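You operate a simulated robot arm through the tools that you are given. There is no shell and no other tool. Be economical: measure what you need, move in short steps, check, and stop when the job is done.

The job below is to be done with a simulated robot arm. You get a single attempt, and the scene is never put back.

Task
Stop the port, seat the strainer, crank the sump into its green band.
Fine: green stopper in the pump port, grate slid fully open for the strainer, shut again before the crank turns; the water runs into the yellow pail; lose no more than 30 ml.
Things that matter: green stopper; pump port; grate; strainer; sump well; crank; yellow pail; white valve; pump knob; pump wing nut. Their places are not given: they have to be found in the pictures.

Only the result counts: the job must be done as asked and must still hold three seconds after the hand-in. Knocking over, shifting, dropping, spilling or breaking anything else fails it. Lids that push on must go on centred and level and be pressed home; caps that screw on are set level and turned clockwise until they are tight.

Robot
A 7-joint arm with a two-finger parallel gripper, fixed in place. Base frame: the origin is at the foot of the arm, x ahead of it, y to its left, z up. Lengths are in cm, angles in rad, forces in N, time in s.
Its first joint turns from -1.152 to 1.152 rad. Payload 2.4 kg.
Tool frame: the origin (TCP) lies between the finger pads and is the grasp point; the fingertips stand 3 cm ahead of it; z points along the fingers, y is the line along which they close. Largest opening 9.4 cm; finger width 2.8, thickness 1; the body of the gripper, 5 by 9.6 cm, starts 5.5 cm behind the TCP.
Orientation is told as [roll, pitch, yaw] about the base's x, y, z axes, in that order, counted from this pose: with the fingers straight down and closing along the base's y, the tool's x points along the base's -x, its y along +y and its z along -z.

Tools
- The arm moves only by the tool nudge_tool. Its argument "commands" is a list of rows, each an object (a shift or turn left out is 0, a gripper value left out holds the last) with "turn": the turn, a rotation vector about the tool's x, y, z in units of 5 degrees (1.0 is 5 degrees), a list of three; "linear": the shift along the tool's x, y, z in units of 50 mm (1.0 is 50 mm), a list of three; "claw": the gripper command, from -1 (fully open) to 1 (shut), values between in proportion. In form: [{"turn": [rx, ry, rz], "linear": [dx, dy, dz], "claw": claw}, ...]. A call has 1 to 8 rows; each row shifts and turns the commanded pose from where the row before left it, along the tool's axes as they then stand. A call with a number of a shift or a turn outside -1 to 1 is refused whole. Each row takes 0.2 s and may step no farther than 5 cm and 0.15 rad from the row before; otherwise, or with a gripper value out of range, the whole call is refused. A pose out of reach is approached as far as the arm can. The call stops where the force on the tool passes 90 N (or 10 N more than at its start, if that is more) or the arm is blocked; 0.2 s more then pass. The fingers move at their own pace (about 15.3 cm/s each) and stop on an object; they squeeze with about 42 N. The grip force told is the motor's: it shows also when the fingers shut on nothing. Time passes only in rows, and 0.2 s behind the last, so rows that do not move let the fingers close. It gives the time, the measured TCP pose, the force on the tool (base axes), the opening and the grip force at its end, in the units of the frame above (readings bear some noise).
- Cameras (640 x 400 px; columns grow to the right, rows downward): "scene" is fixed at [3.59, 47.68, 143.44]; the picture's right is [-0.74, -0.67, 0.00], its down [-0.43, 0.48, -0.76] and it looks along [0.51, -0.56, -0.65] (base axes); focal length 320 px, centre (320, 200). "wrist" rides on the gripper at [-3.7, 0, -5.8] in the tool frame; the picture's right is [0.00, -1.00, 0.00], its down [0.97, 0.00, -0.24] and it looks along [0.24, 0.00, 0.97] (tool axes); focal length 218 px, centre (320, 200).
- snapshot(camera): a new picture of that camera. The clock stands still meanwhile.
- probe_pixels(camera, pixels): for up to 12 pixels [column, row] of the newest picture of that camera ("zoom" is the newest enlarged one), the place [x, y, z] in the base frame of the surface seen there, good to about 0.2 cm. The clock stands still meanwhile.
- enlarge(camera, box): a new picture of the part [left, top, right, bottom] of that camera's present view, enlarged. The clock stands still meanwhile.
- finish_job(): hands the job in; it is judged then, once.

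Work in short steps. Measure before you move; look again where a grasp or a placing could have gone wrong, and mend it. You have 80 turns and 34 pictures in all, those below and enlarged ones among them. Open the gripper and draw the arm clear of the work before you hand the job in, unless the task says otherwise; then end with one line.

The tools are called after "Emit:" as name(argument=value, ...) on one line, values as JSON. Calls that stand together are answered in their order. nudge_tool: Moves the arm, as the interface text tells. Its arguments: {"type":"object","properties":{"commands":{"type":"array","items":{"type":"object","properties":{"turn":{"type":"array","items":{"type":"number"}},"linear":{"type":"array","items":{"type":"number"}},"claw":{"type":"number"}}}}},"required":["commands"]} The other tools are called the same way: snapshot (camera) takes a picture; probe_pixels (camera, pixels) gives the place of the surface under pixels of a picture; enlarge (camera, box) takes an enlarged picture of a part of a camera's view; finish_job () hands the job in.

At the start:

```text
time_s: 0.0
position: [31.91, -15.9, 112.11]
orientation: [-0.001, -0.001, -0.003]
force: [0.2, 0.5, 0.6]
width: 9.38
grasp_force: 0.1
```

scene: 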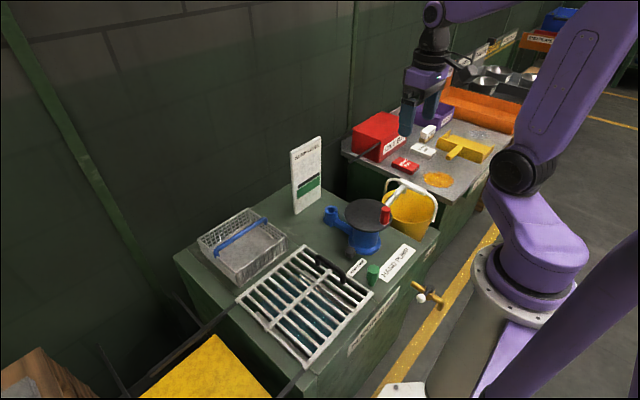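
wrist: 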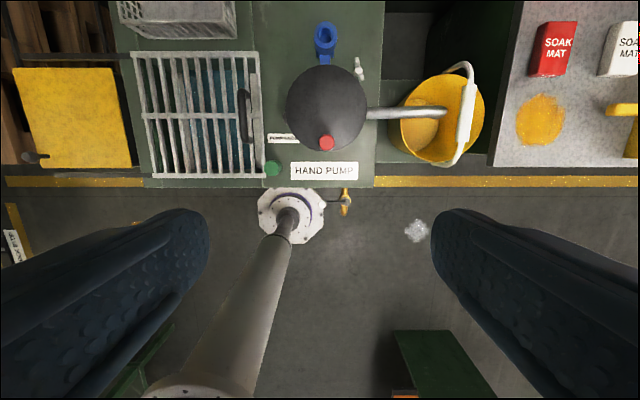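

The scene shows the bench with grate (~305,300), strainer (~240,245), pump (~360,225), pail (~410,210) and green stopper (~372,272). I enlarge these first.

Emit:
enlarge(camera="scene", box=[280, 130, 460, 310])

Emit:
enlarge(camera="wrist", box=[110, 0, 510, 220])

```text
2.22 times, centred on (370, 220) of scene
```

zoom: 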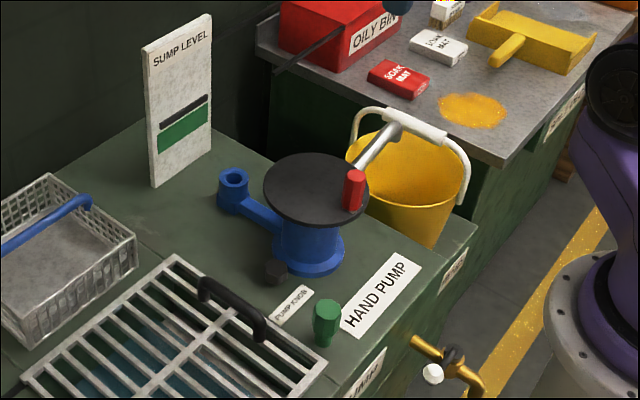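

```text
1.60 times, centred on (310, 110) of wrist
```

zoom: 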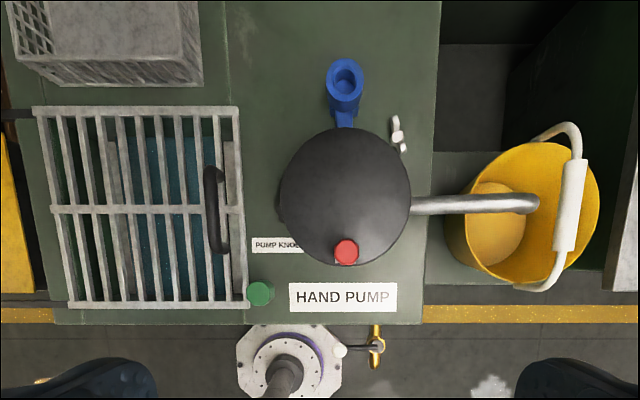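

Next I probe the key items in the current zoom picture (wrist zoom).

Emit:
probe_pixels(camera="zoom", pixels=[[260, 293], [345, 80], [345, 250], [345, 195], [398, 130], [216, 210], [240, 110], [70, 300], [110, 80], [340, 350], [535, 202], [415, 310]])

Emit:
probe_pixels(camera="scene", pixels=[[357, 251], [372, 268], [369, 281], [386, 214], [384, 206], [335, 209], [421, 298], [363, 209], [242, 234], [308, 187], [308, 173], [332, 272]])

Emit:
enlarge(camera="scene", box=[180, 190, 380, 370])

```text
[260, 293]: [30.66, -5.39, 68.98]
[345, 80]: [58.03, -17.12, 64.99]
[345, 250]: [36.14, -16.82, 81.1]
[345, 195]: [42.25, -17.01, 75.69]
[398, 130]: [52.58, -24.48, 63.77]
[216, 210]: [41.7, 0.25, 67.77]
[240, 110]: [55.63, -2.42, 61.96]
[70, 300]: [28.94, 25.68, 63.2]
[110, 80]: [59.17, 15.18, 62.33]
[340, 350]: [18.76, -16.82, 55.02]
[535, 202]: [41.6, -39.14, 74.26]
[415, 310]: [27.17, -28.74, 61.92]
```

```text
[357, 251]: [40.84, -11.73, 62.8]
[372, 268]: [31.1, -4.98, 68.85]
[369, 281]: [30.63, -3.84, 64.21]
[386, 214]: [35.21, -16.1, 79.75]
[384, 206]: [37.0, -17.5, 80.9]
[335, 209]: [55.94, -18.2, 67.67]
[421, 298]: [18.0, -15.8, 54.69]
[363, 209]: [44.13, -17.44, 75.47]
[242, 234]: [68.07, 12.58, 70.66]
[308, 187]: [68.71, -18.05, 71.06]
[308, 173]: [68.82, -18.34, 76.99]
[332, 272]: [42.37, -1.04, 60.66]
```

```text
2.22 times, centred on (280, 280) of scene
```

zoom: 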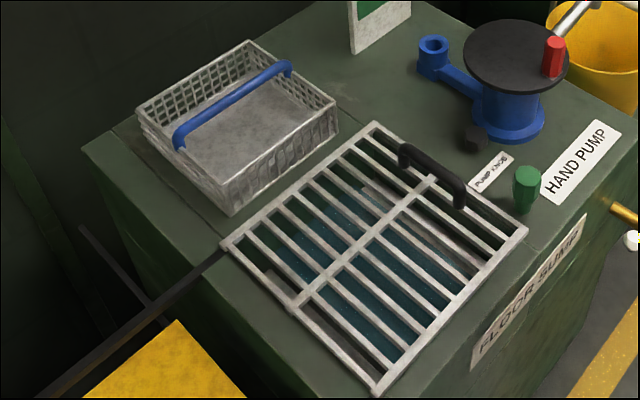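

The stopper stands at about (30.8,-5.2), top z 69. I move above it and look at it and the valve.

Emit:
nudge_tool(commands=[{"linear": [0.1, 0.7, 0.6]}, {"linear": [0.1, 0.7, 0.6]}, {"linear": [0, 0.7, 0.6]}, {"linear": [0, 0, 0.95]}, {"linear": [0, 0, 0.95]}, {"linear": [0, 0, 0.95]}, {"linear": [0, 0, 0.95]}])

Emit:
snapshot(camera="wrist")

Emit:
enlarge(camera="scene", box=[310, 180, 450, 310])

```text
time_s: 1.6
position: [31.17, -5.52, 84.0]
orientation: [0.0, 0.001, 0.0]
force: [0.6, 0.1, -0.3]
width: 9.38
grasp_force: 0.1
```

```text
28 pictures are left
```

wrist: 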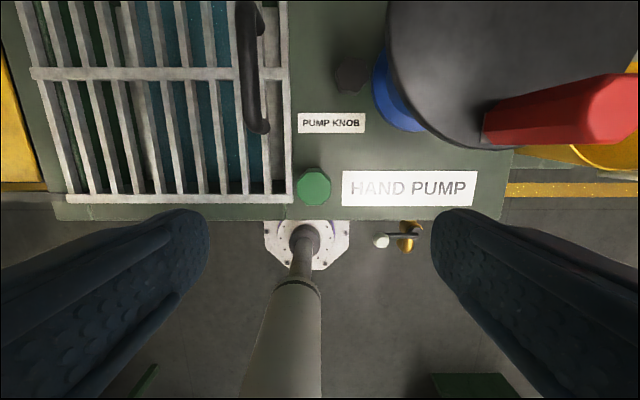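

```text
3.08 times, centred on (380, 245) of scene
```

zoom: 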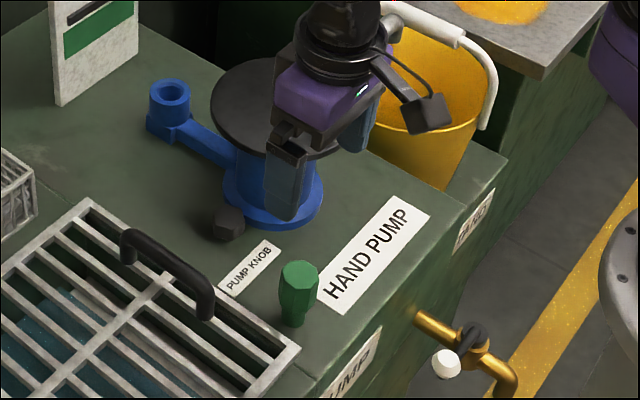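

The stopper has a head above and a narrower plug below. I probe its points and the port rim.

Emit:
probe_pixels(camera="wrist", pixels=[[313, 187], [299, 187], [329, 187], [313, 171], [313, 203], [290, 150]])

Emit:
probe_pixels(camera="zoom", pixels=[[300, 270], [297, 292], [296, 308], [295, 322], [152, 92], [187, 95], [170, 105], [170, 80], [167, 130], [171, 93], [160, 145]])

```text
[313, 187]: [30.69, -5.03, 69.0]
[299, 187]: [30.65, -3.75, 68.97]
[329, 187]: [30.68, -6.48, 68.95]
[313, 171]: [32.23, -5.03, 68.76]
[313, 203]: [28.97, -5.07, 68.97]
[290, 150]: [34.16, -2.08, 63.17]
```

```text
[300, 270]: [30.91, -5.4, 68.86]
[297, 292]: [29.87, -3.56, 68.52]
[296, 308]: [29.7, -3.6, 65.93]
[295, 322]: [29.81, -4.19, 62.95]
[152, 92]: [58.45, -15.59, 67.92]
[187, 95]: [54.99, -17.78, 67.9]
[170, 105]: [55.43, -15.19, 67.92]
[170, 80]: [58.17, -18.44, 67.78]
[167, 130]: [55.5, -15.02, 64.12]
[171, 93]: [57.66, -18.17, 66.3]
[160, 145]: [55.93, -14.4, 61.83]
```

Stopper centre is (30.6,-5.05), head top 69. Port rim z 67.9 near (56.8,-16.8). Descend to z≈69 and grip the head.

Emit:
nudge_tool(commands=[{"linear": [0.1, 0.09, 0.75], "claw": -0.4}, {"linear": [0, 0, 0.75]}, {"linear": [0, 0, 0.75]}, {"linear": [0, 0, 0.75]}, {}, {"claw": 1}, {}, {}])

```text
time_s: 3.4
position: [30.43, -4.95, 69.14]
orientation: [0.001, 0.0, -0.001]
force: [0.1, 0.3, 0.4]
width: 3.32
grasp_force: 41.8
```

Gripped (3.32 cm). Lift to z≈90 and go over toward the port, stopping short to look.

Emit:
nudge_tool(commands=[{"linear": [0, 0, -0.9]}, {"linear": [0, 0, -0.9]}, {"linear": [0, 0, -0.9]}, {"linear": [0, 0, -0.9]}, {"linear": [-0.9, 0, -0.2]}, {"linear": [-0.9, 0, 0]}, {"linear": [-0.9, -0.3, 0]}, {"linear": [-0.9, -0.3, 0]}])

Emit:
nudge_tool(commands=[{"linear": [-0.8, -0.5, 0]}, {"linear": [-0.6, -0.7, 0]}, {"linear": [0, -0.57, 0]}, {}])

Emit:
snapshot(camera="wrist")

```text
time_s: 5.2
position: [48.26, -8.02, 87.94]
orientation: [0.0, 0.001, 0.0]
force: [-0.4, 0.6, 0.4]
width: 3.31
grasp_force: 42.4
```

```text
time_s: 6.2
position: [55.56, -16.85, 88.11]
orientation: [0.0, -0.001, -0.001]
force: [0.2, 0.8, -1.0]
width: 3.3
grasp_force: 41.7
```

```text
26 pictures are left
```

wrist: 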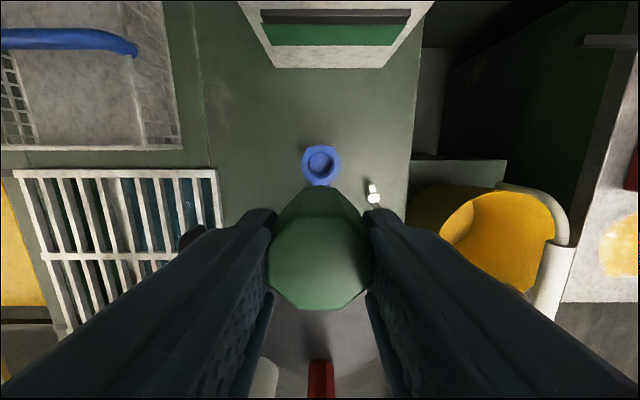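

Port rim seen around (321,161). Probe its rim points.

Emit:
probe_pixels(camera="wrist", pixels=[[304, 160], [338, 160], [321, 148], [321, 177], [321, 161], [305, 152], [337, 152], [308, 174]])

Emit:
enlarge(camera="wrist", box=[290, 135, 354, 185])

```text
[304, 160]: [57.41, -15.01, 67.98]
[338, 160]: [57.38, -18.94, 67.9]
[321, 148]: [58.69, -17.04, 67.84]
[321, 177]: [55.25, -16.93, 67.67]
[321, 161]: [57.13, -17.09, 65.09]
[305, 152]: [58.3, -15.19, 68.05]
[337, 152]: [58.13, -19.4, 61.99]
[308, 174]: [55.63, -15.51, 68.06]
```

```text
8.00 times, centred on (322, 160) of wrist
```

zoom: 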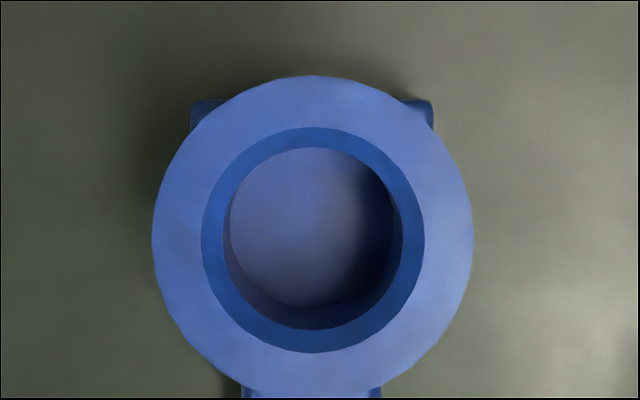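

Port axis at (57.13,-16.97), rim 67.9. The stopper sits about +0.17 in x from the TCP, so I aim TCP at (56.95,-16.97) and descend to z≈76.

Emit:
nudge_tool(commands=[{"linear": [-0.3, -0.034, 0]}, {"linear": [0, 0, 0.6]}, {"linear": [0, 0, 0.6]}, {"linear": [0, 0, 0.6]}, {"linear": [0, 0, 0.6]}, {}])

Emit:
enlarge(camera="scene", box=[290, 160, 390, 240])

```text
time_s: 7.6
position: [56.78, -16.82, 76.07]
orientation: [0.001, 0.001, 0.001]
force: [0.2, -0.5, -0.5]
width: 3.3
grasp_force: 42.0
```

```text
5.00 times, centred on (340, 200) of scene
```

zoom: 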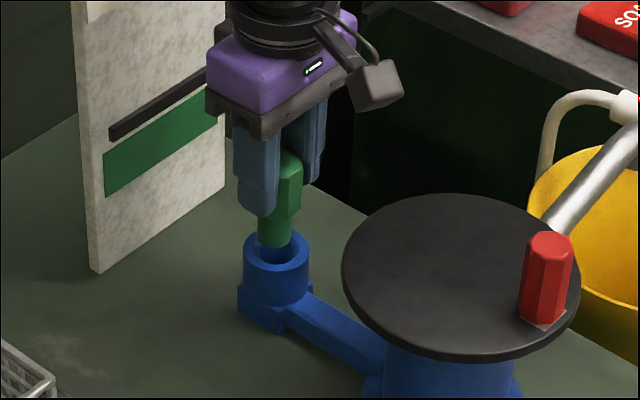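

Looks aligned over the chamfered port; lower gently and watch the force.

Emit:
nudge_tool(commands=[{"linear": [-0.02, -0.02, 0.25]}, {"linear": [0, 0, 0.2]}, {"linear": [0, 0, 0.15]}, {"linear": [0, 0, 0.1]}, {}])

```text
time_s: 8.8
position: [56.89, -17.04, 72.63]
orientation: [0.0, 0.002, -0.001]
force: [-3.4, 0.8, 0.5]
width: 3.29
grasp_force: 42.2
```

Plug is inside by ~2.3 cm with little force. Continue pressing down.

Emit:
nudge_tool(commands=[{"linear": [0, 0, 0.1]}, {"linear": [0, 0, 0.1]}, {"linear": [0, 0, 0.08]}, {"linear": [0, 0, 0.08]}, {}])

Emit:
enlarge(camera="scene", box=[290, 160, 390, 240])

```text
time_s: 10.0
position: [57.29, -16.94, 70.96]
orientation: [-0.002, -0.007, 0.001]
force: [-0.9, 8.8, 38.8]
width: 3.31
grasp_force: 41.8
```

```text
5.00 times, centred on (340, 200) of scene
```

zoom: 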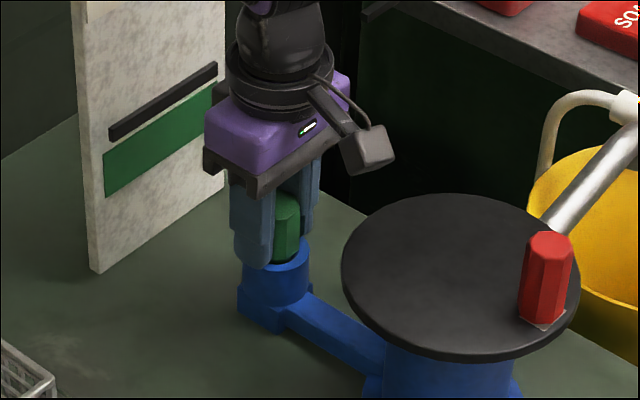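

Force is 39 N with tips at rim level. Release, rise 6 cm, look at the seating.

Emit:
nudge_tool(commands=[{"linear": [0, 0, -0.03]}, {"claw": -0.4}, {}, {"linear": [0, 0, -0.6]}, {"linear": [0, 0, -0.6]}, {}])

Emit:
enlarge(camera="scene", box=[310, 190, 360, 230])

```text
time_s: 11.4
position: [56.94, -17.03, 76.86]
orientation: [0.0, 0.002, 0.0]
force: [0.1, 0.4, 0.1]
width: 6.57
grasp_force: 0.0
```

```text
10.00 times, centred on (335, 210) of scene
```

zoom: 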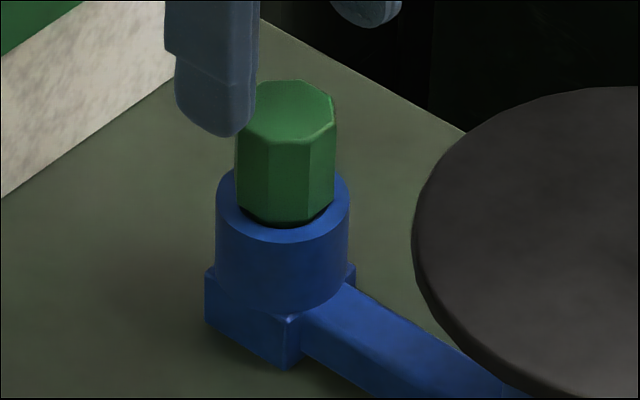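

Upright and nearly flush. I close the fingers above it and press the top to be sure it's home.

Emit:
nudge_tool(commands=[{"linear": [-0.03, 0, 0], "claw": 1}, {}, {}, {"linear": [0, 0, 0.4]}, {"linear": [0, 0, 0.16]}, {"linear": [0, 0, 0.08]}, {"linear": [0, 0, 0.06]}])

```text
time_s: 12.7
position: [57.45, -17.05, 75.02]
orientation: [-0.002, 0.002, 0.0]
force: [-11.6, 6.2, 28.8]
width: 0.02
grasp_force: 33.2
stopped in row 6: the force on the tool passed its limit (the readings are from after the stop); the commanded pose is now the measured one
```

Contact came about 1 cm higher than expected (tips 72). Probe the stopper head in the last zoom picture and rise a bit.

Emit:
probe_pixels(camera="zoom", pixels=[[290, 105], [250, 180], [285, 210], [282, 235], [310, 150], [300, 205]])

Emit:
nudge_tool(commands=[{"linear": [0, 0, -0.5]}, {"linear": [0, 0, -0.5]}, {}])

Emit:
enlarge(camera="scene", box=[310, 190, 360, 230])

```text
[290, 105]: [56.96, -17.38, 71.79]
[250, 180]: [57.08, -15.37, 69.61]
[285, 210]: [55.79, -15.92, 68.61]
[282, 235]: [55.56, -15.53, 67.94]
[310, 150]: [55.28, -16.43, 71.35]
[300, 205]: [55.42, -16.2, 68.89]
```

```text
time_s: 13.5
position: [57.38, -16.9, 79.92]
orientation: [0.0, 0.0, -0.001]
force: [-0.3, 0.0, -0.7]
width: 0.0
grasp_force: 33.2
```

```text
10.00 times, centred on (335, 210) of scene
```

zoom: 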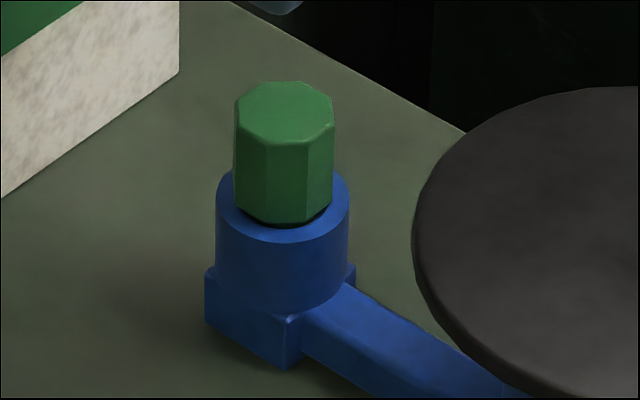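

A thin gap remains under the head (bottom ≈68.4 vs rim 67.9). Press again, centred, in fine steps.

Emit:
nudge_tool(commands=[{"linear": [0.05, 0, 0.45]}, {"linear": [0, 0, 0.45]}, {"linear": [0, 0, 0.04]}, {"linear": [0, 0, 0.03]}, {"linear": [0, 0, 0.03]}, {"linear": [0, 0, 0.03]}, {"linear": [0, 0, 0.03]}, {"linear": [0, 0, 0.03]}])

```text
time_s: 15.3
position: [57.51, -17.27, 74.97]
orientation: [-0.004, -0.009, 0.0]
force: [-16.3, 2.2, 73.2]
width: 0.0
grasp_force: 33.1
```

It holds at 73 N without moving: apparently home. Rise and inspect closely.

Emit:
nudge_tool(commands=[{"linear": [0, 0, -0.7]}, {"linear": [0, 0, -0.9]}, {"linear": [0, 0, -0.9]}, {}])

Emit:
enlarge(camera="scene", box=[322, 196, 348, 214])

Emit:
probe_pixels(camera="zoom", pixels=[[290, 110], [400, 110], [340, 60], [340, 165], [340, 350], [260, 330], [450, 330], [340, 390], [340, 370]])

```text
time_s: 16.3
position: [57.15, -17.27, 86.73]
orientation: [0.002, 0.0, -0.001]
force: [-0.6, -1.0, -0.2]
width: 0.0
grasp_force: 33.1
```

```text
16.00 times, centred on (335, 205) of scene
```

zoom: 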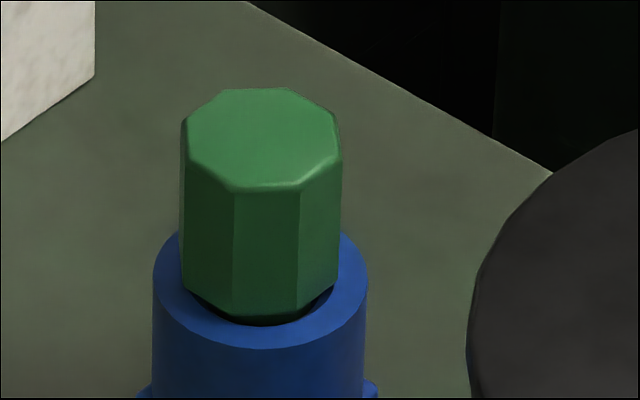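

```text
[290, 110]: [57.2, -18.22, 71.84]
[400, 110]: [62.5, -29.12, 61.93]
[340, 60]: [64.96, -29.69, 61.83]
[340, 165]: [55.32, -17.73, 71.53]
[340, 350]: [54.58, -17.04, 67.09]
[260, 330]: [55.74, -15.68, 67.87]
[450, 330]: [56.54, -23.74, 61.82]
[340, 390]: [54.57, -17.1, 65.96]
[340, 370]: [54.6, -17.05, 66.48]
```

The bottom of the stopper (71.84−7.05≈64.8) is on the bore's floor (65.1 measured), so it is home. Now the grate: look at its rails and handle.

Emit:
enlarge(camera="scene", box=[60, 190, 380, 400])

Emit:
probe_pixels(camera="zoom", pixels=[[500, 100], [572, 150], [535, 118], [355, 190], [70, 350], [330, 205], [420, 360], [485, 145], [610, 195], [360, 350], [505, 200], [90, 240]])

```text
1.90 times, centred on (220, 295) of scene
```

zoom: 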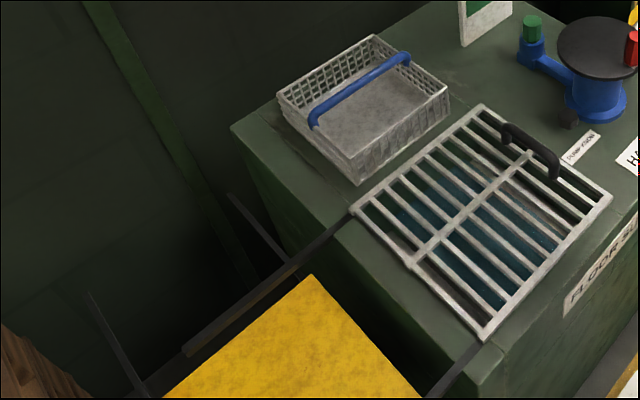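

```text
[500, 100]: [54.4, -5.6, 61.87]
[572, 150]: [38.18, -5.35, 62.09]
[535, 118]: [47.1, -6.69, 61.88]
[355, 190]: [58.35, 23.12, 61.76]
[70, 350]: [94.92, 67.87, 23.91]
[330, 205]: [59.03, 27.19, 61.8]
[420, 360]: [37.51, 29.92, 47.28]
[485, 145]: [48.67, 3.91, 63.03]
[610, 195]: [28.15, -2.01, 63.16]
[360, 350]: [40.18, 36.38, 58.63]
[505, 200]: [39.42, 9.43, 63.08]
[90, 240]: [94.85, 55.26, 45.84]
```

Rails run along +y from the grate. Move above the handle (~(41.9,0.25)) and open fingers, then look.

Emit:
nudge_tool(commands=[{"linear": [0.4, 0.8, 0]}, {"linear": [0.5, 0.8, 0]}, {"linear": [0.7, 0.7, 0], "claw": -0.2}, {"linear": [0.7, 0.6, 0.2]}, {"linear": [0.7, 0.6, 0.4]}, {"linear": [0, 0, 0.9]}, {"linear": [0, 0, 0.4]}, {}])

Emit:
snapshot(camera="wrist")

Emit:
probe_pixels(camera="wrist", pixels=[[320, 200], [320, 120], [320, 160], [320, 240], [320, 80], [20, 150], [100, 150]])

```text
refused: row 5 steps farther than a row can; nothing moved
```

```text
18 pictures are left
```

wrist: 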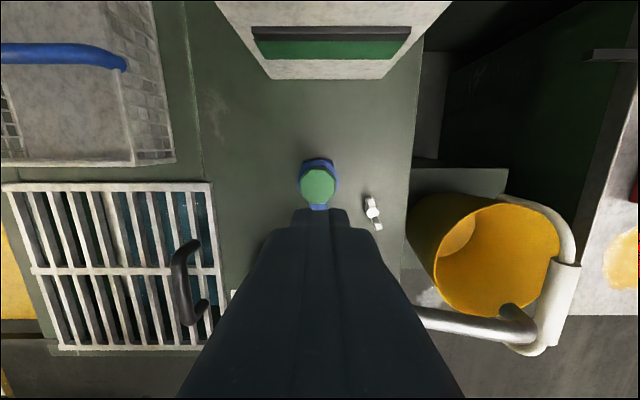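

```text
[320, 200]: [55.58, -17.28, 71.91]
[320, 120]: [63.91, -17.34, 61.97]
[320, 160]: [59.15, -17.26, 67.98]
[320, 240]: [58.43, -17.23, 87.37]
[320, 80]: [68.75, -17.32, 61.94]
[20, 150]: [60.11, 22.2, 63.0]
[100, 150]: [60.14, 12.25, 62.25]
```

A row was too long; resend with shorter rows. (The picture confirms the stopper centred in the port at (318,185).)

Emit:
nudge_tool(commands=[{"linear": [0.4, 0.8, 0]}, {"linear": [0.5, 0.8, 0]}, {"linear": [0.65, 0.7, 0], "claw": -0.2}, {"linear": [0.7, 0.6, 0.2]}, {"linear": [0.7, 0.6, 0.2]}, {"linear": [0, 0, 0.9]}, {"linear": [0, 0, 0.6]}, {}])

Emit:
snapshot(camera="wrist")

Emit:
probe_pixels(camera="wrist", pixels=[[320, 200], [320, 120], [320, 160], [320, 240], [320, 80], [310, 160], [330, 160], [340, 160], [300, 160]])

```text
time_s: 18.1
position: [42.49, 0.46, 77.3]
orientation: [-0.001, -0.001, 0.0]
force: [-0.5, -0.1, -0.2]
width: 5.65
grasp_force: 0.0
```

```text
17 pictures are left
```

wrist: 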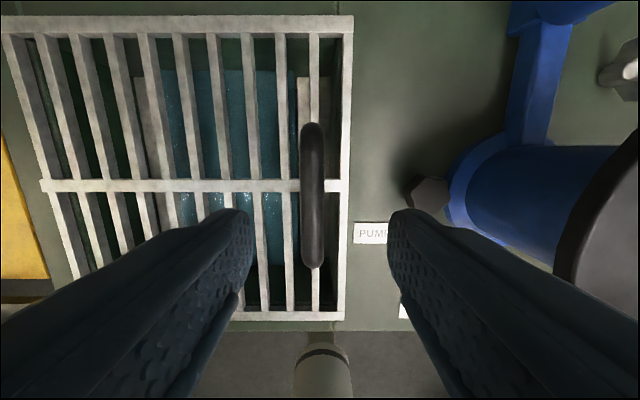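

```text
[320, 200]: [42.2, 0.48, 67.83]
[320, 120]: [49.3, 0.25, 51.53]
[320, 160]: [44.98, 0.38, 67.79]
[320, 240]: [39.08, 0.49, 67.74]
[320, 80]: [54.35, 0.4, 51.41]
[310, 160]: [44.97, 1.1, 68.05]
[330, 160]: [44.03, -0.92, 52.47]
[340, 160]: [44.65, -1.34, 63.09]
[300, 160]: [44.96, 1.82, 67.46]
```

Handle centre is (42.2,0.95), top z 68. Descend to z≈66.9 and grip it.

Emit:
nudge_tool(commands=[{"linear": [0.06, 0.095, 0.8]}, {"linear": [0, 0, 0.8]}, {"linear": [0, 0, 0.46]}, {}, {"claw": 1}, {}, {}])

```text
time_s: 19.7
position: [42.3, 1.06, 66.98]
orientation: [-0.001, -0.003, 0.002]
force: [3.1, -0.3, -14.1]
width: 2.23
grasp_force: 45.0
```

Gripped (2.23 cm). Slide along +y in 2-cm steps.

Emit:
nudge_tool(commands=[{"linear": [0, 0.2, 0]}, {"linear": [0, 0.4, 0]}, {"linear": [0, 0.4, 0]}, {"linear": [0, 0.4, 0]}, {}])

```text
time_s: 20.9
position: [42.33, 7.91, 66.96]
orientation: [0.001, -0.002, 0.0]
force: [5.4, 0.2, -18.1]
width: 2.25
grasp_force: 45.4
```

Sliding freely. Continue.

Emit:
nudge_tool(commands=[{"linear": [0, 0.5, 0.01]}, {"linear": [0, 0.5, 0]}, {"linear": [0, 0.5, 0]}, {"linear": [0, 0.5, 0]}, {"linear": [0, 0.5, 0]}, {"linear": [0, 0.4, 0]}, {}])

Emit:
snapshot(camera="scene")

```text
time_s: 22.5
position: [42.3, 22.32, 67.04]
orientation: [0.0, -0.003, -0.003]
force: [6.3, -1.1, -6.9]
width: 2.25
grasp_force: 44.7
```

```text
16 pictures are left
```

scene: 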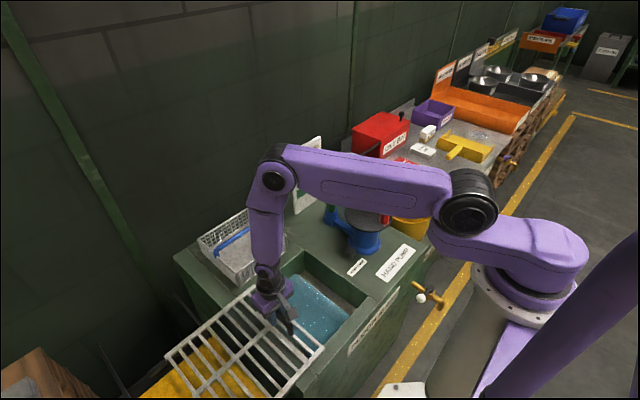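

Grate has moved ~21 cm; continue to the end stop.

Emit:
nudge_tool(commands=[{"linear": [0, 0.3, 0]}, {"linear": [0, 0.3, 0]}, {"linear": [0, 0.3, 0]}, {"linear": [0, 0.2, 0]}, {"linear": [0, 0.2, 0]}, {}])

```text
time_s: 23.9
position: [42.25, 27.28, 66.86]
orientation: [-0.017, 0.02, -0.025]
force: [3.3, -74.9, 33.1]
width: 2.24
grasp_force: 44.9
```

End stop reached at y≈27.2 (75 N). Relax, release, and rise to view.

Emit:
nudge_tool(commands=[{"linear": [0, -0.27, 0]}, {}, {"claw": -0.2}, {}, {"linear": [0, 0, -0.9]}, {"linear": [0, -0.3, -0.9]}, {"linear": [0, -0.7, -0.7]}, {"linear": [-0.5, -0.7, 0]}])

Emit:
nudge_tool(commands=[{"linear": [-0.9, -0.2, 0]}, {"linear": [-0.9, -0.2, 0]}, {"linear": [-0.6, 0, 0]}, {}])

Emit:
snapshot(camera="wrist")

```text
time_s: 25.7
position: [44.86, 18.91, 79.35]
orientation: [0.001, 0.0, 0.002]
force: [0.1, -1.3, -0.9]
width: 5.63
grasp_force: 0.0
```

```text
time_s: 26.7
position: [56.75, 17.09, 79.57]
orientation: [0.0, 0.0, -0.001]
force: [0.8, 0.2, -0.1]
width: 5.64
grasp_force: 0.1
```

```text
15 pictures are left
```

wrist: 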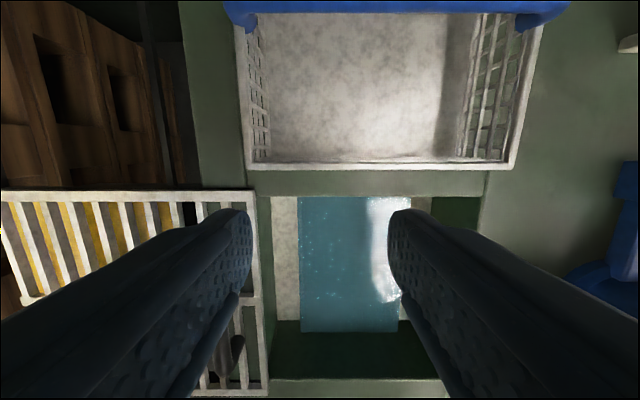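

The sump is fully uncovered, with two white side ledges. Probe the opening, the ledges and the strainer.

Emit:
probe_pixels(camera="wrist", pixels=[[272, 198], [285, 240], [297, 280], [350, 260], [420, 196], [485, 198], [320, 376], [240, 165], [512, 165], [320, 140], [400, 14], [266, 240]])

Emit:
probe_pixels(camera="wrist", pixels=[[235, 30], [545, 30], [245, 15], [525, 15], [350, 165], [385, 200], [455, 215], [300, 350], [260, 370], [320, 205], [230, 195], [300, 50]])

```text
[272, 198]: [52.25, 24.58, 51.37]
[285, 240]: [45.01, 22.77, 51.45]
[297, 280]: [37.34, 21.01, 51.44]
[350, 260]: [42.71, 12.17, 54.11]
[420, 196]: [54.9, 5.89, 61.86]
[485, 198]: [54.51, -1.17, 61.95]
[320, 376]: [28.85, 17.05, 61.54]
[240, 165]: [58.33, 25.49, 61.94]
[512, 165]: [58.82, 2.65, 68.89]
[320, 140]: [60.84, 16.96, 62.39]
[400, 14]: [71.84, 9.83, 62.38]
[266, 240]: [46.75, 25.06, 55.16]
```

```text
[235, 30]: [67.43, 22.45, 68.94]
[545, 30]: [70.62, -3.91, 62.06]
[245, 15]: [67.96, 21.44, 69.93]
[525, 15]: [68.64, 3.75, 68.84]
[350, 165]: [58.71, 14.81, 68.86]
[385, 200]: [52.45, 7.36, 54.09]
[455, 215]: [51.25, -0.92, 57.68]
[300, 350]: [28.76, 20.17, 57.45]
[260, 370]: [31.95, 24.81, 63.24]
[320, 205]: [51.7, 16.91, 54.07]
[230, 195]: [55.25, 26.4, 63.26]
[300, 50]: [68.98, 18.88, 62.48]
```

Strainer: rim z 68.9, centre ≈(68.1,12.5), handle bar along y. I must yaw the tool 90° so the fingers close along x. Turn +z by 90° in place.

Emit:
nudge_tool(commands=[{"turn": [0, 0, 1]}, {"turn": [0, 0, 1]}, {"turn": [0, 0, 1]}, {"turn": [0, 0, 1]}, {"turn": [0, 0, 1]}, {"turn": [0, 0, 1]}, {"turn": [0, 0, 1]}, {"turn": [0, 0, 1]}])

Emit:
nudge_tool(commands=[{"turn": [0, 0, 1]}, {"turn": [0, 0, 1]}, {"turn": [0, 0, 1]}, {"turn": [0, 0, 1]}, {"turn": [0, 0, 1]}, {"turn": [0, 0, 1]}, {"turn": [0, 0, 1]}, {"turn": [0, 0, 1]}])

Emit:
nudge_tool(commands=[{"turn": [0, 0, 1]}, {"turn": [0, 0, 1]}, {}])

```text
time_s: 28.5
position: [56.64, 16.98, 79.36]
orientation: [-0.001, 0.0, -0.7]
force: [-1.0, 0.3, 0.3]
width: 5.6
grasp_force: 0.1
```

```text
time_s: 30.3
position: [56.7, 16.97, 79.49]
orientation: [0.001, -0.001, -1.4]
force: [-0.4, -0.1, 0.2]
width: 5.67
grasp_force: 0.0
```

```text
time_s: 31.1
position: [56.64, 17.08, 79.48]
orientation: [0.002, -0.001, -1.574]
force: [-0.2, -0.2, -0.4]
width: 5.62
grasp_force: 0.0
```

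Now tool x = base +y, tool y = base +x. Move over the handle centre (68.1,12.5) and check reach and picture.

Emit:
nudge_tool(commands=[{"linear": [-0.3, 0.7, 0]}, {"linear": [-0.3, 0.8, 0]}, {"linear": [-0.3, 0.78, 0]}, {}])

Emit:
snapshot(camera="wrist")

Emit:
probe_pixels(camera="wrist", pixels=[[320, 180], [310, 180], [330, 180], [320, 120], [320, 60], [320, 200], [320, 220], [300, 180], [340, 180], [320, 20], [250, 100], [400, 100]])

```text
time_s: 32.1
position: [67.0, 12.72, 79.6]
orientation: [0.0, 0.001, -1.571]
force: [-0.3, 0.5, 0.7]
width: 5.64
grasp_force: 0.0
out of reach, approached as far as the arm can: row 3
```

```text
14 pictures are left
```

wrist: 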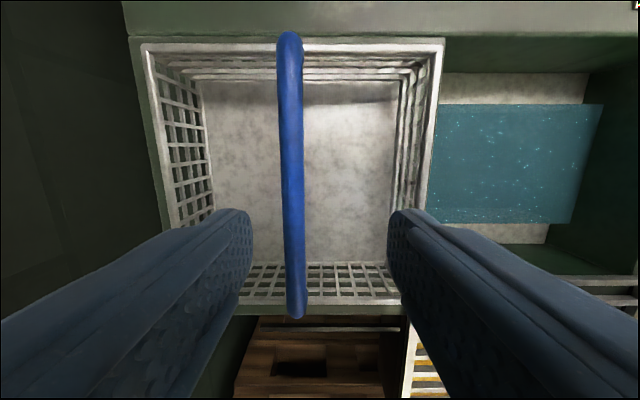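

```text
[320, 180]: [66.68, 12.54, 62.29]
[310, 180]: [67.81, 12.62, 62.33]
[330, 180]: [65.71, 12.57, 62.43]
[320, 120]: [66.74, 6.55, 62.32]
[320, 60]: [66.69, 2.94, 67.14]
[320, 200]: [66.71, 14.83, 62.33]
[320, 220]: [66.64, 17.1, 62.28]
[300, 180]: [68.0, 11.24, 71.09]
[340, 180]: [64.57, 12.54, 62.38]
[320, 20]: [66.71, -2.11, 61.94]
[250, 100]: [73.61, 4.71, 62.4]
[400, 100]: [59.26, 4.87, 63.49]
```

Arm reaches only x=67.0 here; the bar centre is ≈68.7 (col 292). Lowering may lengthen the reach and the bar is still between the open fingers, so descend to z≈70.6.

Emit:
nudge_tool(commands=[{"linear": [0, 0, 0.6]}, {"linear": [0, 0, 0.6]}, {"linear": [0, 0, 0.6]}, {"linear": [0, 0.08, 0]}, {}])

```text
time_s: 33.3
position: [65.95, 12.62, 74.31]
orientation: [0.034, 0.004, -1.569]
force: [-17.9, -1.4, 80.0]
width: 4.81
grasp_force: 0.1
out of reach, approached as far as the arm can: row 1, 2, 3, 4
```

The finger landed on the bar (80 N) since the reach shortens lower down. Rise at once and tilt the tool outward.

Emit:
nudge_tool(commands=[{"linear": [0, -0.3, -0.7]}, {"linear": [0, -0.3, -0.7]}, {"linear": [0, -0.2, -0.3]}, {}])

Emit:
snapshot(camera="wrist")

```text
time_s: 34.3
position: [60.91, 12.52, 81.36]
orientation: [0.001, 0.0, -1.571]
force: [-0.8, 0.1, -0.9]
width: 5.62
grasp_force: 0.1
```

```text
13 pictures are left
```

wrist: 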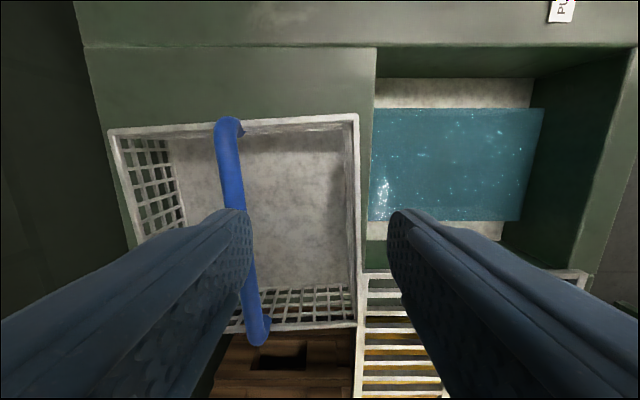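

Probe the basket rim and bar again to see whether it shifted.

Emit:
probe_pixels(camera="wrist", pixels=[[353, 125], [353, 180], [354, 240], [110, 135], [128, 200], [200, 127], [300, 120], [229, 150], [236, 200], [228, 170], [253, 310], [300, 325]])

```text
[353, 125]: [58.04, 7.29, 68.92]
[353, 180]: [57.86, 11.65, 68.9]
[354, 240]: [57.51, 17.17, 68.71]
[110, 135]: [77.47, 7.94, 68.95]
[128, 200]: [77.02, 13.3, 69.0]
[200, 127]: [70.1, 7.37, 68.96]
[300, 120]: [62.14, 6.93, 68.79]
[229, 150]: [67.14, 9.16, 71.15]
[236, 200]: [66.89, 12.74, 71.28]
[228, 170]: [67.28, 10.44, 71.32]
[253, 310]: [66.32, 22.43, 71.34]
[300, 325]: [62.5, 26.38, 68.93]
```

The basket shifted ~4 cm in +y and turned ~3°; bar centre now ≈(66.7,16.7,70.6). I align yaw by −0.64 units, tilt 15° outward, and go above the bar.

Emit:
nudge_tool(commands=[{"turn": [0, 0, -0.64]}, {"turn": [-1, 0, 0]}, {"turn": [-1, 0, 0]}, {"turn": [-1, 0, 0]}, {"linear": [0.26, 0.32, 0.32]}, {"linear": [0.26, 0.32, 0.32]}, {"linear": [0.26, 0.33, 0.32]}, {}])

Emit:
snapshot(camera="wrist")

Emit:
probe_pixels(camera="wrist", pixels=[[320, 100], [320, 150], [320, 180], [320, 200], [320, 220], [310, 180], [330, 180], [340, 180], [300, 180], [320, 80], [320, 250], [320, 280]])

```text
time_s: 36.1
position: [66.59, 16.95, 77.77]
orientation: [0.264, 0.0, -1.514]
force: [1.2, -0.3, -0.1]
width: 5.65
grasp_force: 0.1
```

```text
12 pictures are left
```

wrist: 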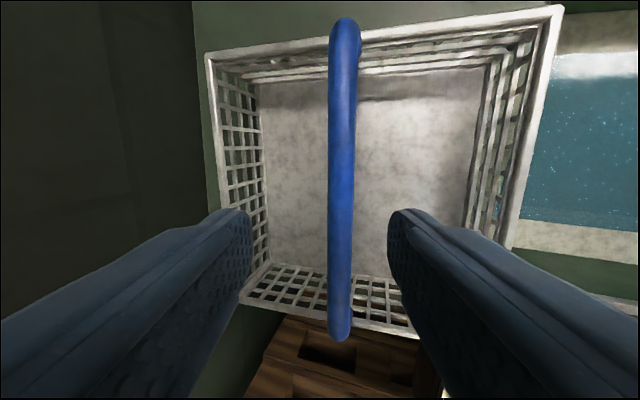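

```text
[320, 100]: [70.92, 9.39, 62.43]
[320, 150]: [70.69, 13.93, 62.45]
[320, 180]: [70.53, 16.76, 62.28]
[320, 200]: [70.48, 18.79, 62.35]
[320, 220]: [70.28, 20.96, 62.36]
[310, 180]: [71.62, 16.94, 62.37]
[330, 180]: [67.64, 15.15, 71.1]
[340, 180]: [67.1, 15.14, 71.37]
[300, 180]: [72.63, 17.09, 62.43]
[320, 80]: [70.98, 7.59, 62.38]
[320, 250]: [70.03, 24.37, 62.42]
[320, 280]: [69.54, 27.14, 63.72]
```

The bar (cols 329–355) is centred near (66.9,16.8) and within reach with the tilt. Descend vertically to z≈70.6, checking reach.

Emit:
nudge_tool(commands=[{"linear": [0, -0.11, 0.48]}, {"linear": [0, -0.11, 0.48]}, {"linear": [0, -0.1, 0.45]}, {}])

```text
time_s: 37.1
position: [66.92, 16.97, 70.56]
orientation: [0.265, 0.001, -1.515]
force: [1.3, -0.1, -0.4]
width: 5.62
grasp_force: 0.2
```

Reached without contact. Close on the bar.

Emit:
nudge_tool(commands=[{"claw": 1}, {}, {}, {"linear": [0, 0.05, -0.19]}, {}])

```text
time_s: 38.3
position: [66.85, 16.76, 71.67]
orientation: [0.261, -0.001, -1.515]
force: [0.2, 0.3, -3.7]
width: 1.99
grasp_force: 42.4
```

Basket lifted lightly (3.7 N). Lift further and check with the scene view.

Emit:
nudge_tool(commands=[{"linear": [0, 0.15, -0.56]}, {"linear": [0, 0.15, -0.56]}, {}])

Emit:
enlarge(camera="scene", box=[140, 160, 400, 390])

```text
time_s: 39.1
position: [66.77, 16.78, 77.57]
orientation: [0.261, 0.001, -1.515]
force: [0.4, 0.2, -1.9]
width: 1.98
grasp_force: 42.2
```

```text
1.74 times, centred on (270, 275) of scene
```

zoom: 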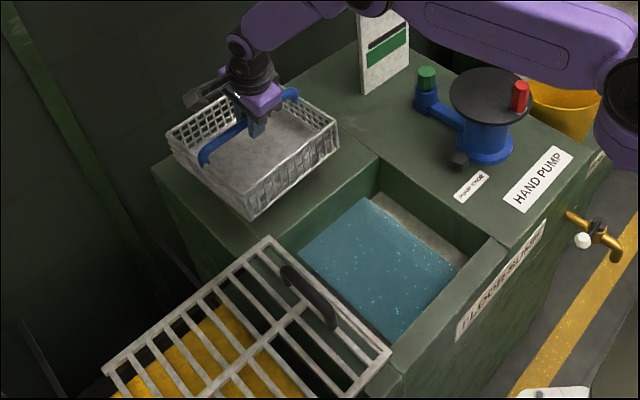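

Held level. Probe the well's water block, ledge and walls to fix the target centre.

Emit:
probe_pixels(camera="zoom", pixels=[[368, 204], [308, 258], [396, 332], [450, 266], [376, 196], [420, 225], [462, 262], [500, 238], [380, 160], [430, 215], [372, 176], [385, 340]])

Emit:
probe_pixels(camera="wrist", pixels=[[550, 30], [600, 240], [560, 240]])

```text
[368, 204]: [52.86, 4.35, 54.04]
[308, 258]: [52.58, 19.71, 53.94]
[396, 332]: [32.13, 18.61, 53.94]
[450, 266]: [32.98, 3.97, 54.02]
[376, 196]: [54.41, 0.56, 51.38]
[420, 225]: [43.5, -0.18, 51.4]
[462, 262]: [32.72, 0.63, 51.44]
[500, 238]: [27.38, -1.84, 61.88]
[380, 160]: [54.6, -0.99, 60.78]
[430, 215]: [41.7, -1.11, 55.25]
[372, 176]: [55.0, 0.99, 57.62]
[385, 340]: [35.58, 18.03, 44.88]
```

```text
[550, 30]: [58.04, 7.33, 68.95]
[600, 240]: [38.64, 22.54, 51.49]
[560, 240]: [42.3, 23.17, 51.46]
```

Target centre (41.8,12.05); ledges at z 51.4. Undo the 3° yaw about the vertical and carry the basket over the well.

Emit:
nudge_tool(commands=[{"turn": [0, -0.166, 0.618]}, {"linear": [-0.1, -0.8, -0.214]}, {"linear": [-0.2, -0.8, -0.214]}, {"linear": [-0.2, -0.8, -0.214]}, {"linear": [-0.2, -0.8, -0.214]}, {"linear": [-0.14, -0.8, -0.214]}, {"linear": [-0.1, -0.8, -0.214]}, {}])

Emit:
snapshot(camera="wrist")

```text
time_s: 40.9
position: [41.88, 12.01, 77.38]
orientation: [0.264, -0.003, -1.569]
force: [0.3, -1.2, -3.1]
width: 1.99
grasp_force: 41.8
```

```text
10 pictures are left
```

wrist: 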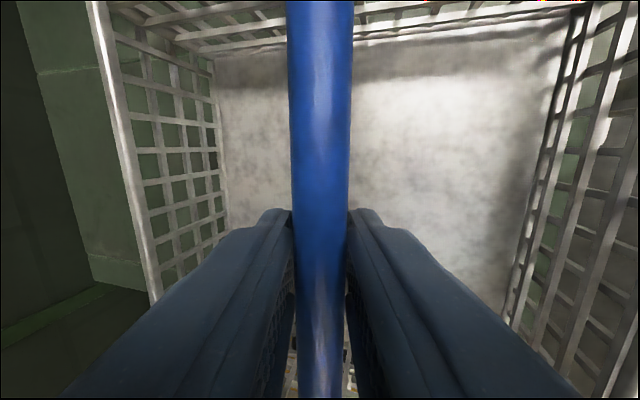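

Check the basket's extents relative to the well before lowering.

Emit:
probe_pixels(camera="wrist", pixels=[[103, 60], [130, 180], [620, 100], [590, 30], [60, 70], [400, 100], [300, 190]])

Emit:
enlarge(camera="scene", box=[140, 160, 400, 390])

Emit:
probe_pixels(camera="zoom", pixels=[[330, 250], [400, 300], [450, 200], [300, 180]])

```text
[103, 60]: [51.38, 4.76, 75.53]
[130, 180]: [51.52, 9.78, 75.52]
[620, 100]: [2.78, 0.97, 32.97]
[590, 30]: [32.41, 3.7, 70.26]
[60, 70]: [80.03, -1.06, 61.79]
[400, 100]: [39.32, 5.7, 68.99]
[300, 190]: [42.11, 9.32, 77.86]
```

```text
1.74 times, centred on (270, 275) of scene
```

zoom: 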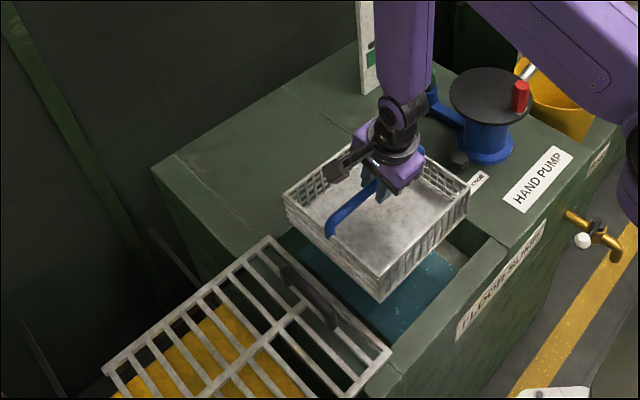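

```text
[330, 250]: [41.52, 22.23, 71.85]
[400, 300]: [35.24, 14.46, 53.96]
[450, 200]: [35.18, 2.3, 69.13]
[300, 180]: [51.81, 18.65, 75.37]
```

Well centred (42.0,12.2). Lower straight down 15 cm.

Emit:
nudge_tool(commands=[{"linear": [0, -0.207, 0.773]}, {"linear": [0, -0.207, 0.773]}, {"linear": [0, -0.207, 0.773]}, {"linear": [0, -0.13, 0.48]}, {"linear": [0, -0.08, 0.29]}, {}])

```text
time_s: 42.3
position: [41.88, 11.87, 61.45]
orientation: [0.263, 0.002, -1.571]
force: [0.4, 0.2, -3.4]
width: 1.99
grasp_force: 41.7
```

No contact yet; step down gently till it touches.

Emit:
nudge_tool(commands=[{"linear": [0, -0.026, 0.097]}, {"linear": [0, -0.026, 0.097]}, {"linear": [0, -0.016, 0.058]}, {"linear": [0, -0.016, 0.058]}, {}])

```text
time_s: 43.5
position: [42.15, 12.05, 59.93]
orientation: [0.268, 0.0, -1.571]
force: [-2.5, -1.5, 33.2]
width: 1.98
grasp_force: 41.8
```

Seated (33 N at z 59.93, as predicted). Relax, release, rise straight up.

Emit:
nudge_tool(commands=[{"linear": [0, 0.013, -0.048]}, {"claw": -0.1}, {}, {}, {"linear": [0, 0.207, -0.773]}, {"linear": [0, 0.207, -0.773]}, {"linear": [0, 0.207, -0.773]}, {"linear": [0, 0.207, -0.773]}])

Emit:
snapshot(camera="wrist")

Emit:
probe_pixels(camera="wrist", pixels=[[320, 100], [320, 200], [250, 100], [400, 60], [230, 180], [430, 180], [320, 280]])

```text
time_s: 45.3
position: [41.97, 11.93, 75.94]
orientation: [0.264, 0.0, -1.571]
force: [0.8, -0.2, -0.7]
width: 5.17
grasp_force: 0.1
```

```text
8 pictures are left
```

wrist: 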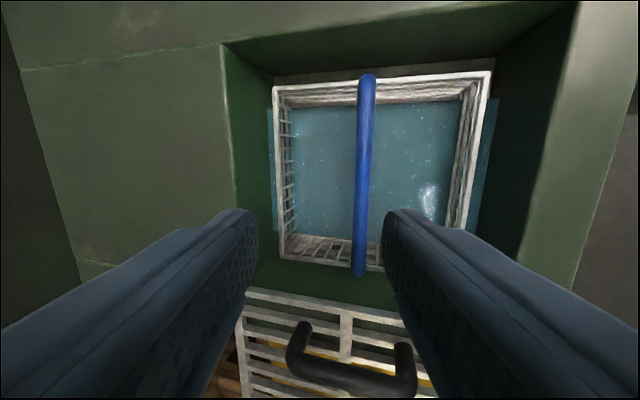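

```text
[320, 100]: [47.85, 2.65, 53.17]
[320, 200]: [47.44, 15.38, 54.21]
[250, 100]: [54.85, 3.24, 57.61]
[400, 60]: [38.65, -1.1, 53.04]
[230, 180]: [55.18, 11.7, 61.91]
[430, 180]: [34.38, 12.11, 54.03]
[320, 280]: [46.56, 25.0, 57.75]
```

Strainer sits level and centred in the well. Next: untilt, close the fingers and go behind the grate handle (y≈27.2) to push it shut.

Emit:
nudge_tool(commands=[{"turn": [1, 0, 0], "claw": 1}, {"turn": [1, 0, 0]}, {"turn": [1, 0, 0]}, {"linear": [0.95, 0, 0]}, {"linear": [0.95, 0, 0]}, {"linear": [0.95, 0, 0]}, {"linear": [0.95, 0, 0]}, {"linear": [0.14, 0, 0]}])

Emit:
nudge_tool(commands=[{"linear": [0, 0, 0.6]}, {"linear": [0, 0, 0.6]}, {"linear": [0, 0, 0.5]}, {}])

```text
time_s: 47.1
position: [41.94, 31.85, 76.12]
orientation: [-0.002, 0.002, -1.57]
force: [-1.1, 0.7, -0.4]
width: 0.0
grasp_force: 32.9
```

```text
time_s: 48.1
position: [41.9, 32.0, 67.48]
orientation: [0.002, -0.001, -1.571]
force: [-0.1, 0.6, 0.1]
width: 0.0
grasp_force: 32.6
```

In place behind the handle. Push toward −y.

Emit:
nudge_tool(commands=[{"linear": [-0.3, 0, 0]}, {"linear": [-0.4, 0, 0]}, {"linear": [-0.4, 0, 0]}, {"linear": [-0.4, 0, 0]}, {"linear": [-0.4, 0, 0]}, {"linear": [-0.4, 0, 0]}, {"linear": [-0.4, 0, 0]}, {"linear": [-0.4, 0, 0]}])

Emit:
nudge_tool(commands=[{"linear": [-0.4, 0, 0]}, {"linear": [-0.4, 0, 0]}, {"linear": [-0.4, 0, 0]}, {"linear": [-0.4, 0, 0]}, {"linear": [-0.3, 0, 0]}, {"linear": [-0.2, 0, 0]}, {"linear": [-0.2, 0, 0]}, {}])

```text
time_s: 49.9
position: [42.04, 16.25, 67.45]
orientation: [0.0, 0.0, -1.571]
force: [-1.1, 0.4, -0.6]
width: 0.0
grasp_force: 33.4
```

```text
time_s: 51.7
position: [41.99, 4.65, 67.51]
orientation: [0.001, 0.0, -1.572]
force: [1.0, 0.7, -0.8]
width: 0.03
grasp_force: 32.7
```

Nearly shut; push the last bit slowly until it stops.

Emit:
nudge_tool(commands=[{"linear": [-0.1, 0, 0]}, {"linear": [-0.1, 0, 0]}, {"linear": [-0.1, 0, 0]}, {"linear": [-0.06, 0, 0]}, {"linear": [-0.06, 0, 0]}, {}])

Emit:
snapshot(camera="scene")

```text
time_s: 53.1
position: [42.02, 3.35, 67.52]
orientation: [0.002, -0.002, -1.553]
force: [1.6, 55.3, 16.8]
width: 0.0
grasp_force: 33.2
```

```text
7 pictures are left
```

scene: 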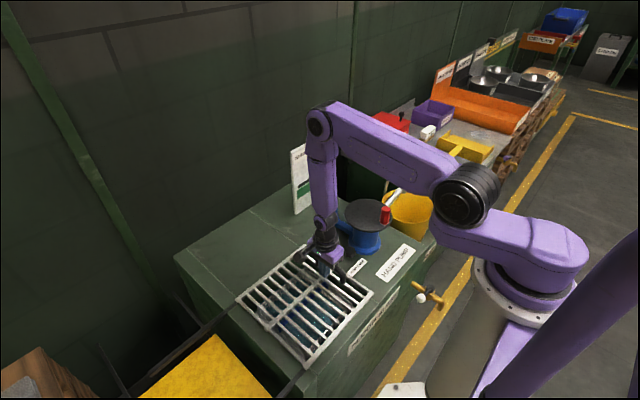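

Grate hit its stop (55 N) and is shut again. Back off, rise, and go to the −y side of the red crank knob (knob ≈(36.1,−16.8), axis ≈(42.0,−17.0), knob z 75.7–81).

Emit:
nudge_tool(commands=[{"linear": [0.2, 0, 0]}, {"linear": [0, 0, -0.95]}, {"linear": [0, 0, -0.95]}, {"linear": [0, 0, -0.95]}, {"linear": [0, 0, -0.95]}, {"linear": [0, 0, -0.7]}, {"linear": [-0.85, -0.2, 0]}, {"linear": [-0.85, -0.2, 0]}])

Emit:
nudge_tool(commands=[{"linear": [-0.85, -0.2, 0]}, {"linear": [-0.85, -0.2, 0]}, {"linear": [-0.85, -0.2, 0]}, {"linear": [-0.74, -0.2, 0]}, {}])

Emit:
snapshot(camera="wrist")

```text
time_s: 54.9
position: [40.01, -4.83, 90.0]
orientation: [0.001, 0.001, -1.568]
force: [0.4, 0.3, 0.5]
width: 0.0
grasp_force: 32.7
```

```text
time_s: 56.1
position: [35.99, -21.05, 90.24]
orientation: [0.002, 0.0, -1.571]
force: [0.2, 0.2, 0.7]
width: 0.0
grasp_force: 33.4
```

```text
6 pictures are left
```

wrist: 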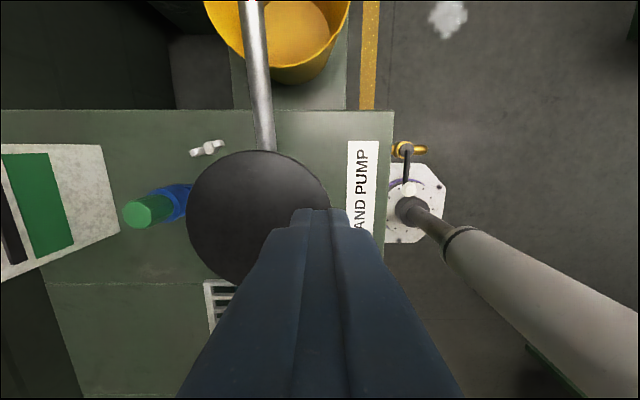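

Disc edges give axis ≈(42.05,−17.1). Probe the pipe and disc heights for clearance.

Emit:
probe_pixels(camera="wrist", pixels=[[264, 140], [260, 90], [250, 20], [250, 200], [310, 170], [262, 152], [195, 215]])

Emit:
probe_pixels(camera="scene", pixels=[[386, 209], [386, 216], [382, 206], [386, 222], [304, 190], [304, 184]])

```text
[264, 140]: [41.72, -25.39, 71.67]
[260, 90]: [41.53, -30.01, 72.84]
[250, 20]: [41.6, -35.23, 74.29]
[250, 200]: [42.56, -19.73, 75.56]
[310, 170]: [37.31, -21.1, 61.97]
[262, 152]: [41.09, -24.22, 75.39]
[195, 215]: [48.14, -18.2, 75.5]
```

```text
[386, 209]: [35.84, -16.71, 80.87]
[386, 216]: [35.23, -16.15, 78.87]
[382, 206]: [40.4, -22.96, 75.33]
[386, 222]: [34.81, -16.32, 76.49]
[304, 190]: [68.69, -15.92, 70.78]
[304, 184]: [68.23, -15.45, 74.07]
```

Pipe stays below 75; clear. Descend behind the knob to z≈79.8 and take the first two 20° steps clockwise, watching forces.

Emit:
nudge_tool(commands=[{"linear": [0.2, 0.18, 0]}, {"linear": [0, 0, 0.7]}, {"linear": [0, 0, 0.7]}, {"linear": [0, 0, 0.68]}, {}, {"linear": [0.386, -0.14, 0]}, {"linear": [0.408, 0, 0]}, {}])

```text
time_s: 57.9
position: [36.9, -17.72, 79.92]
orientation: [0.033, -0.021, -1.599]
force: [3.6, -83.0, -16.3]
width: 0.0
grasp_force: 32.5
```

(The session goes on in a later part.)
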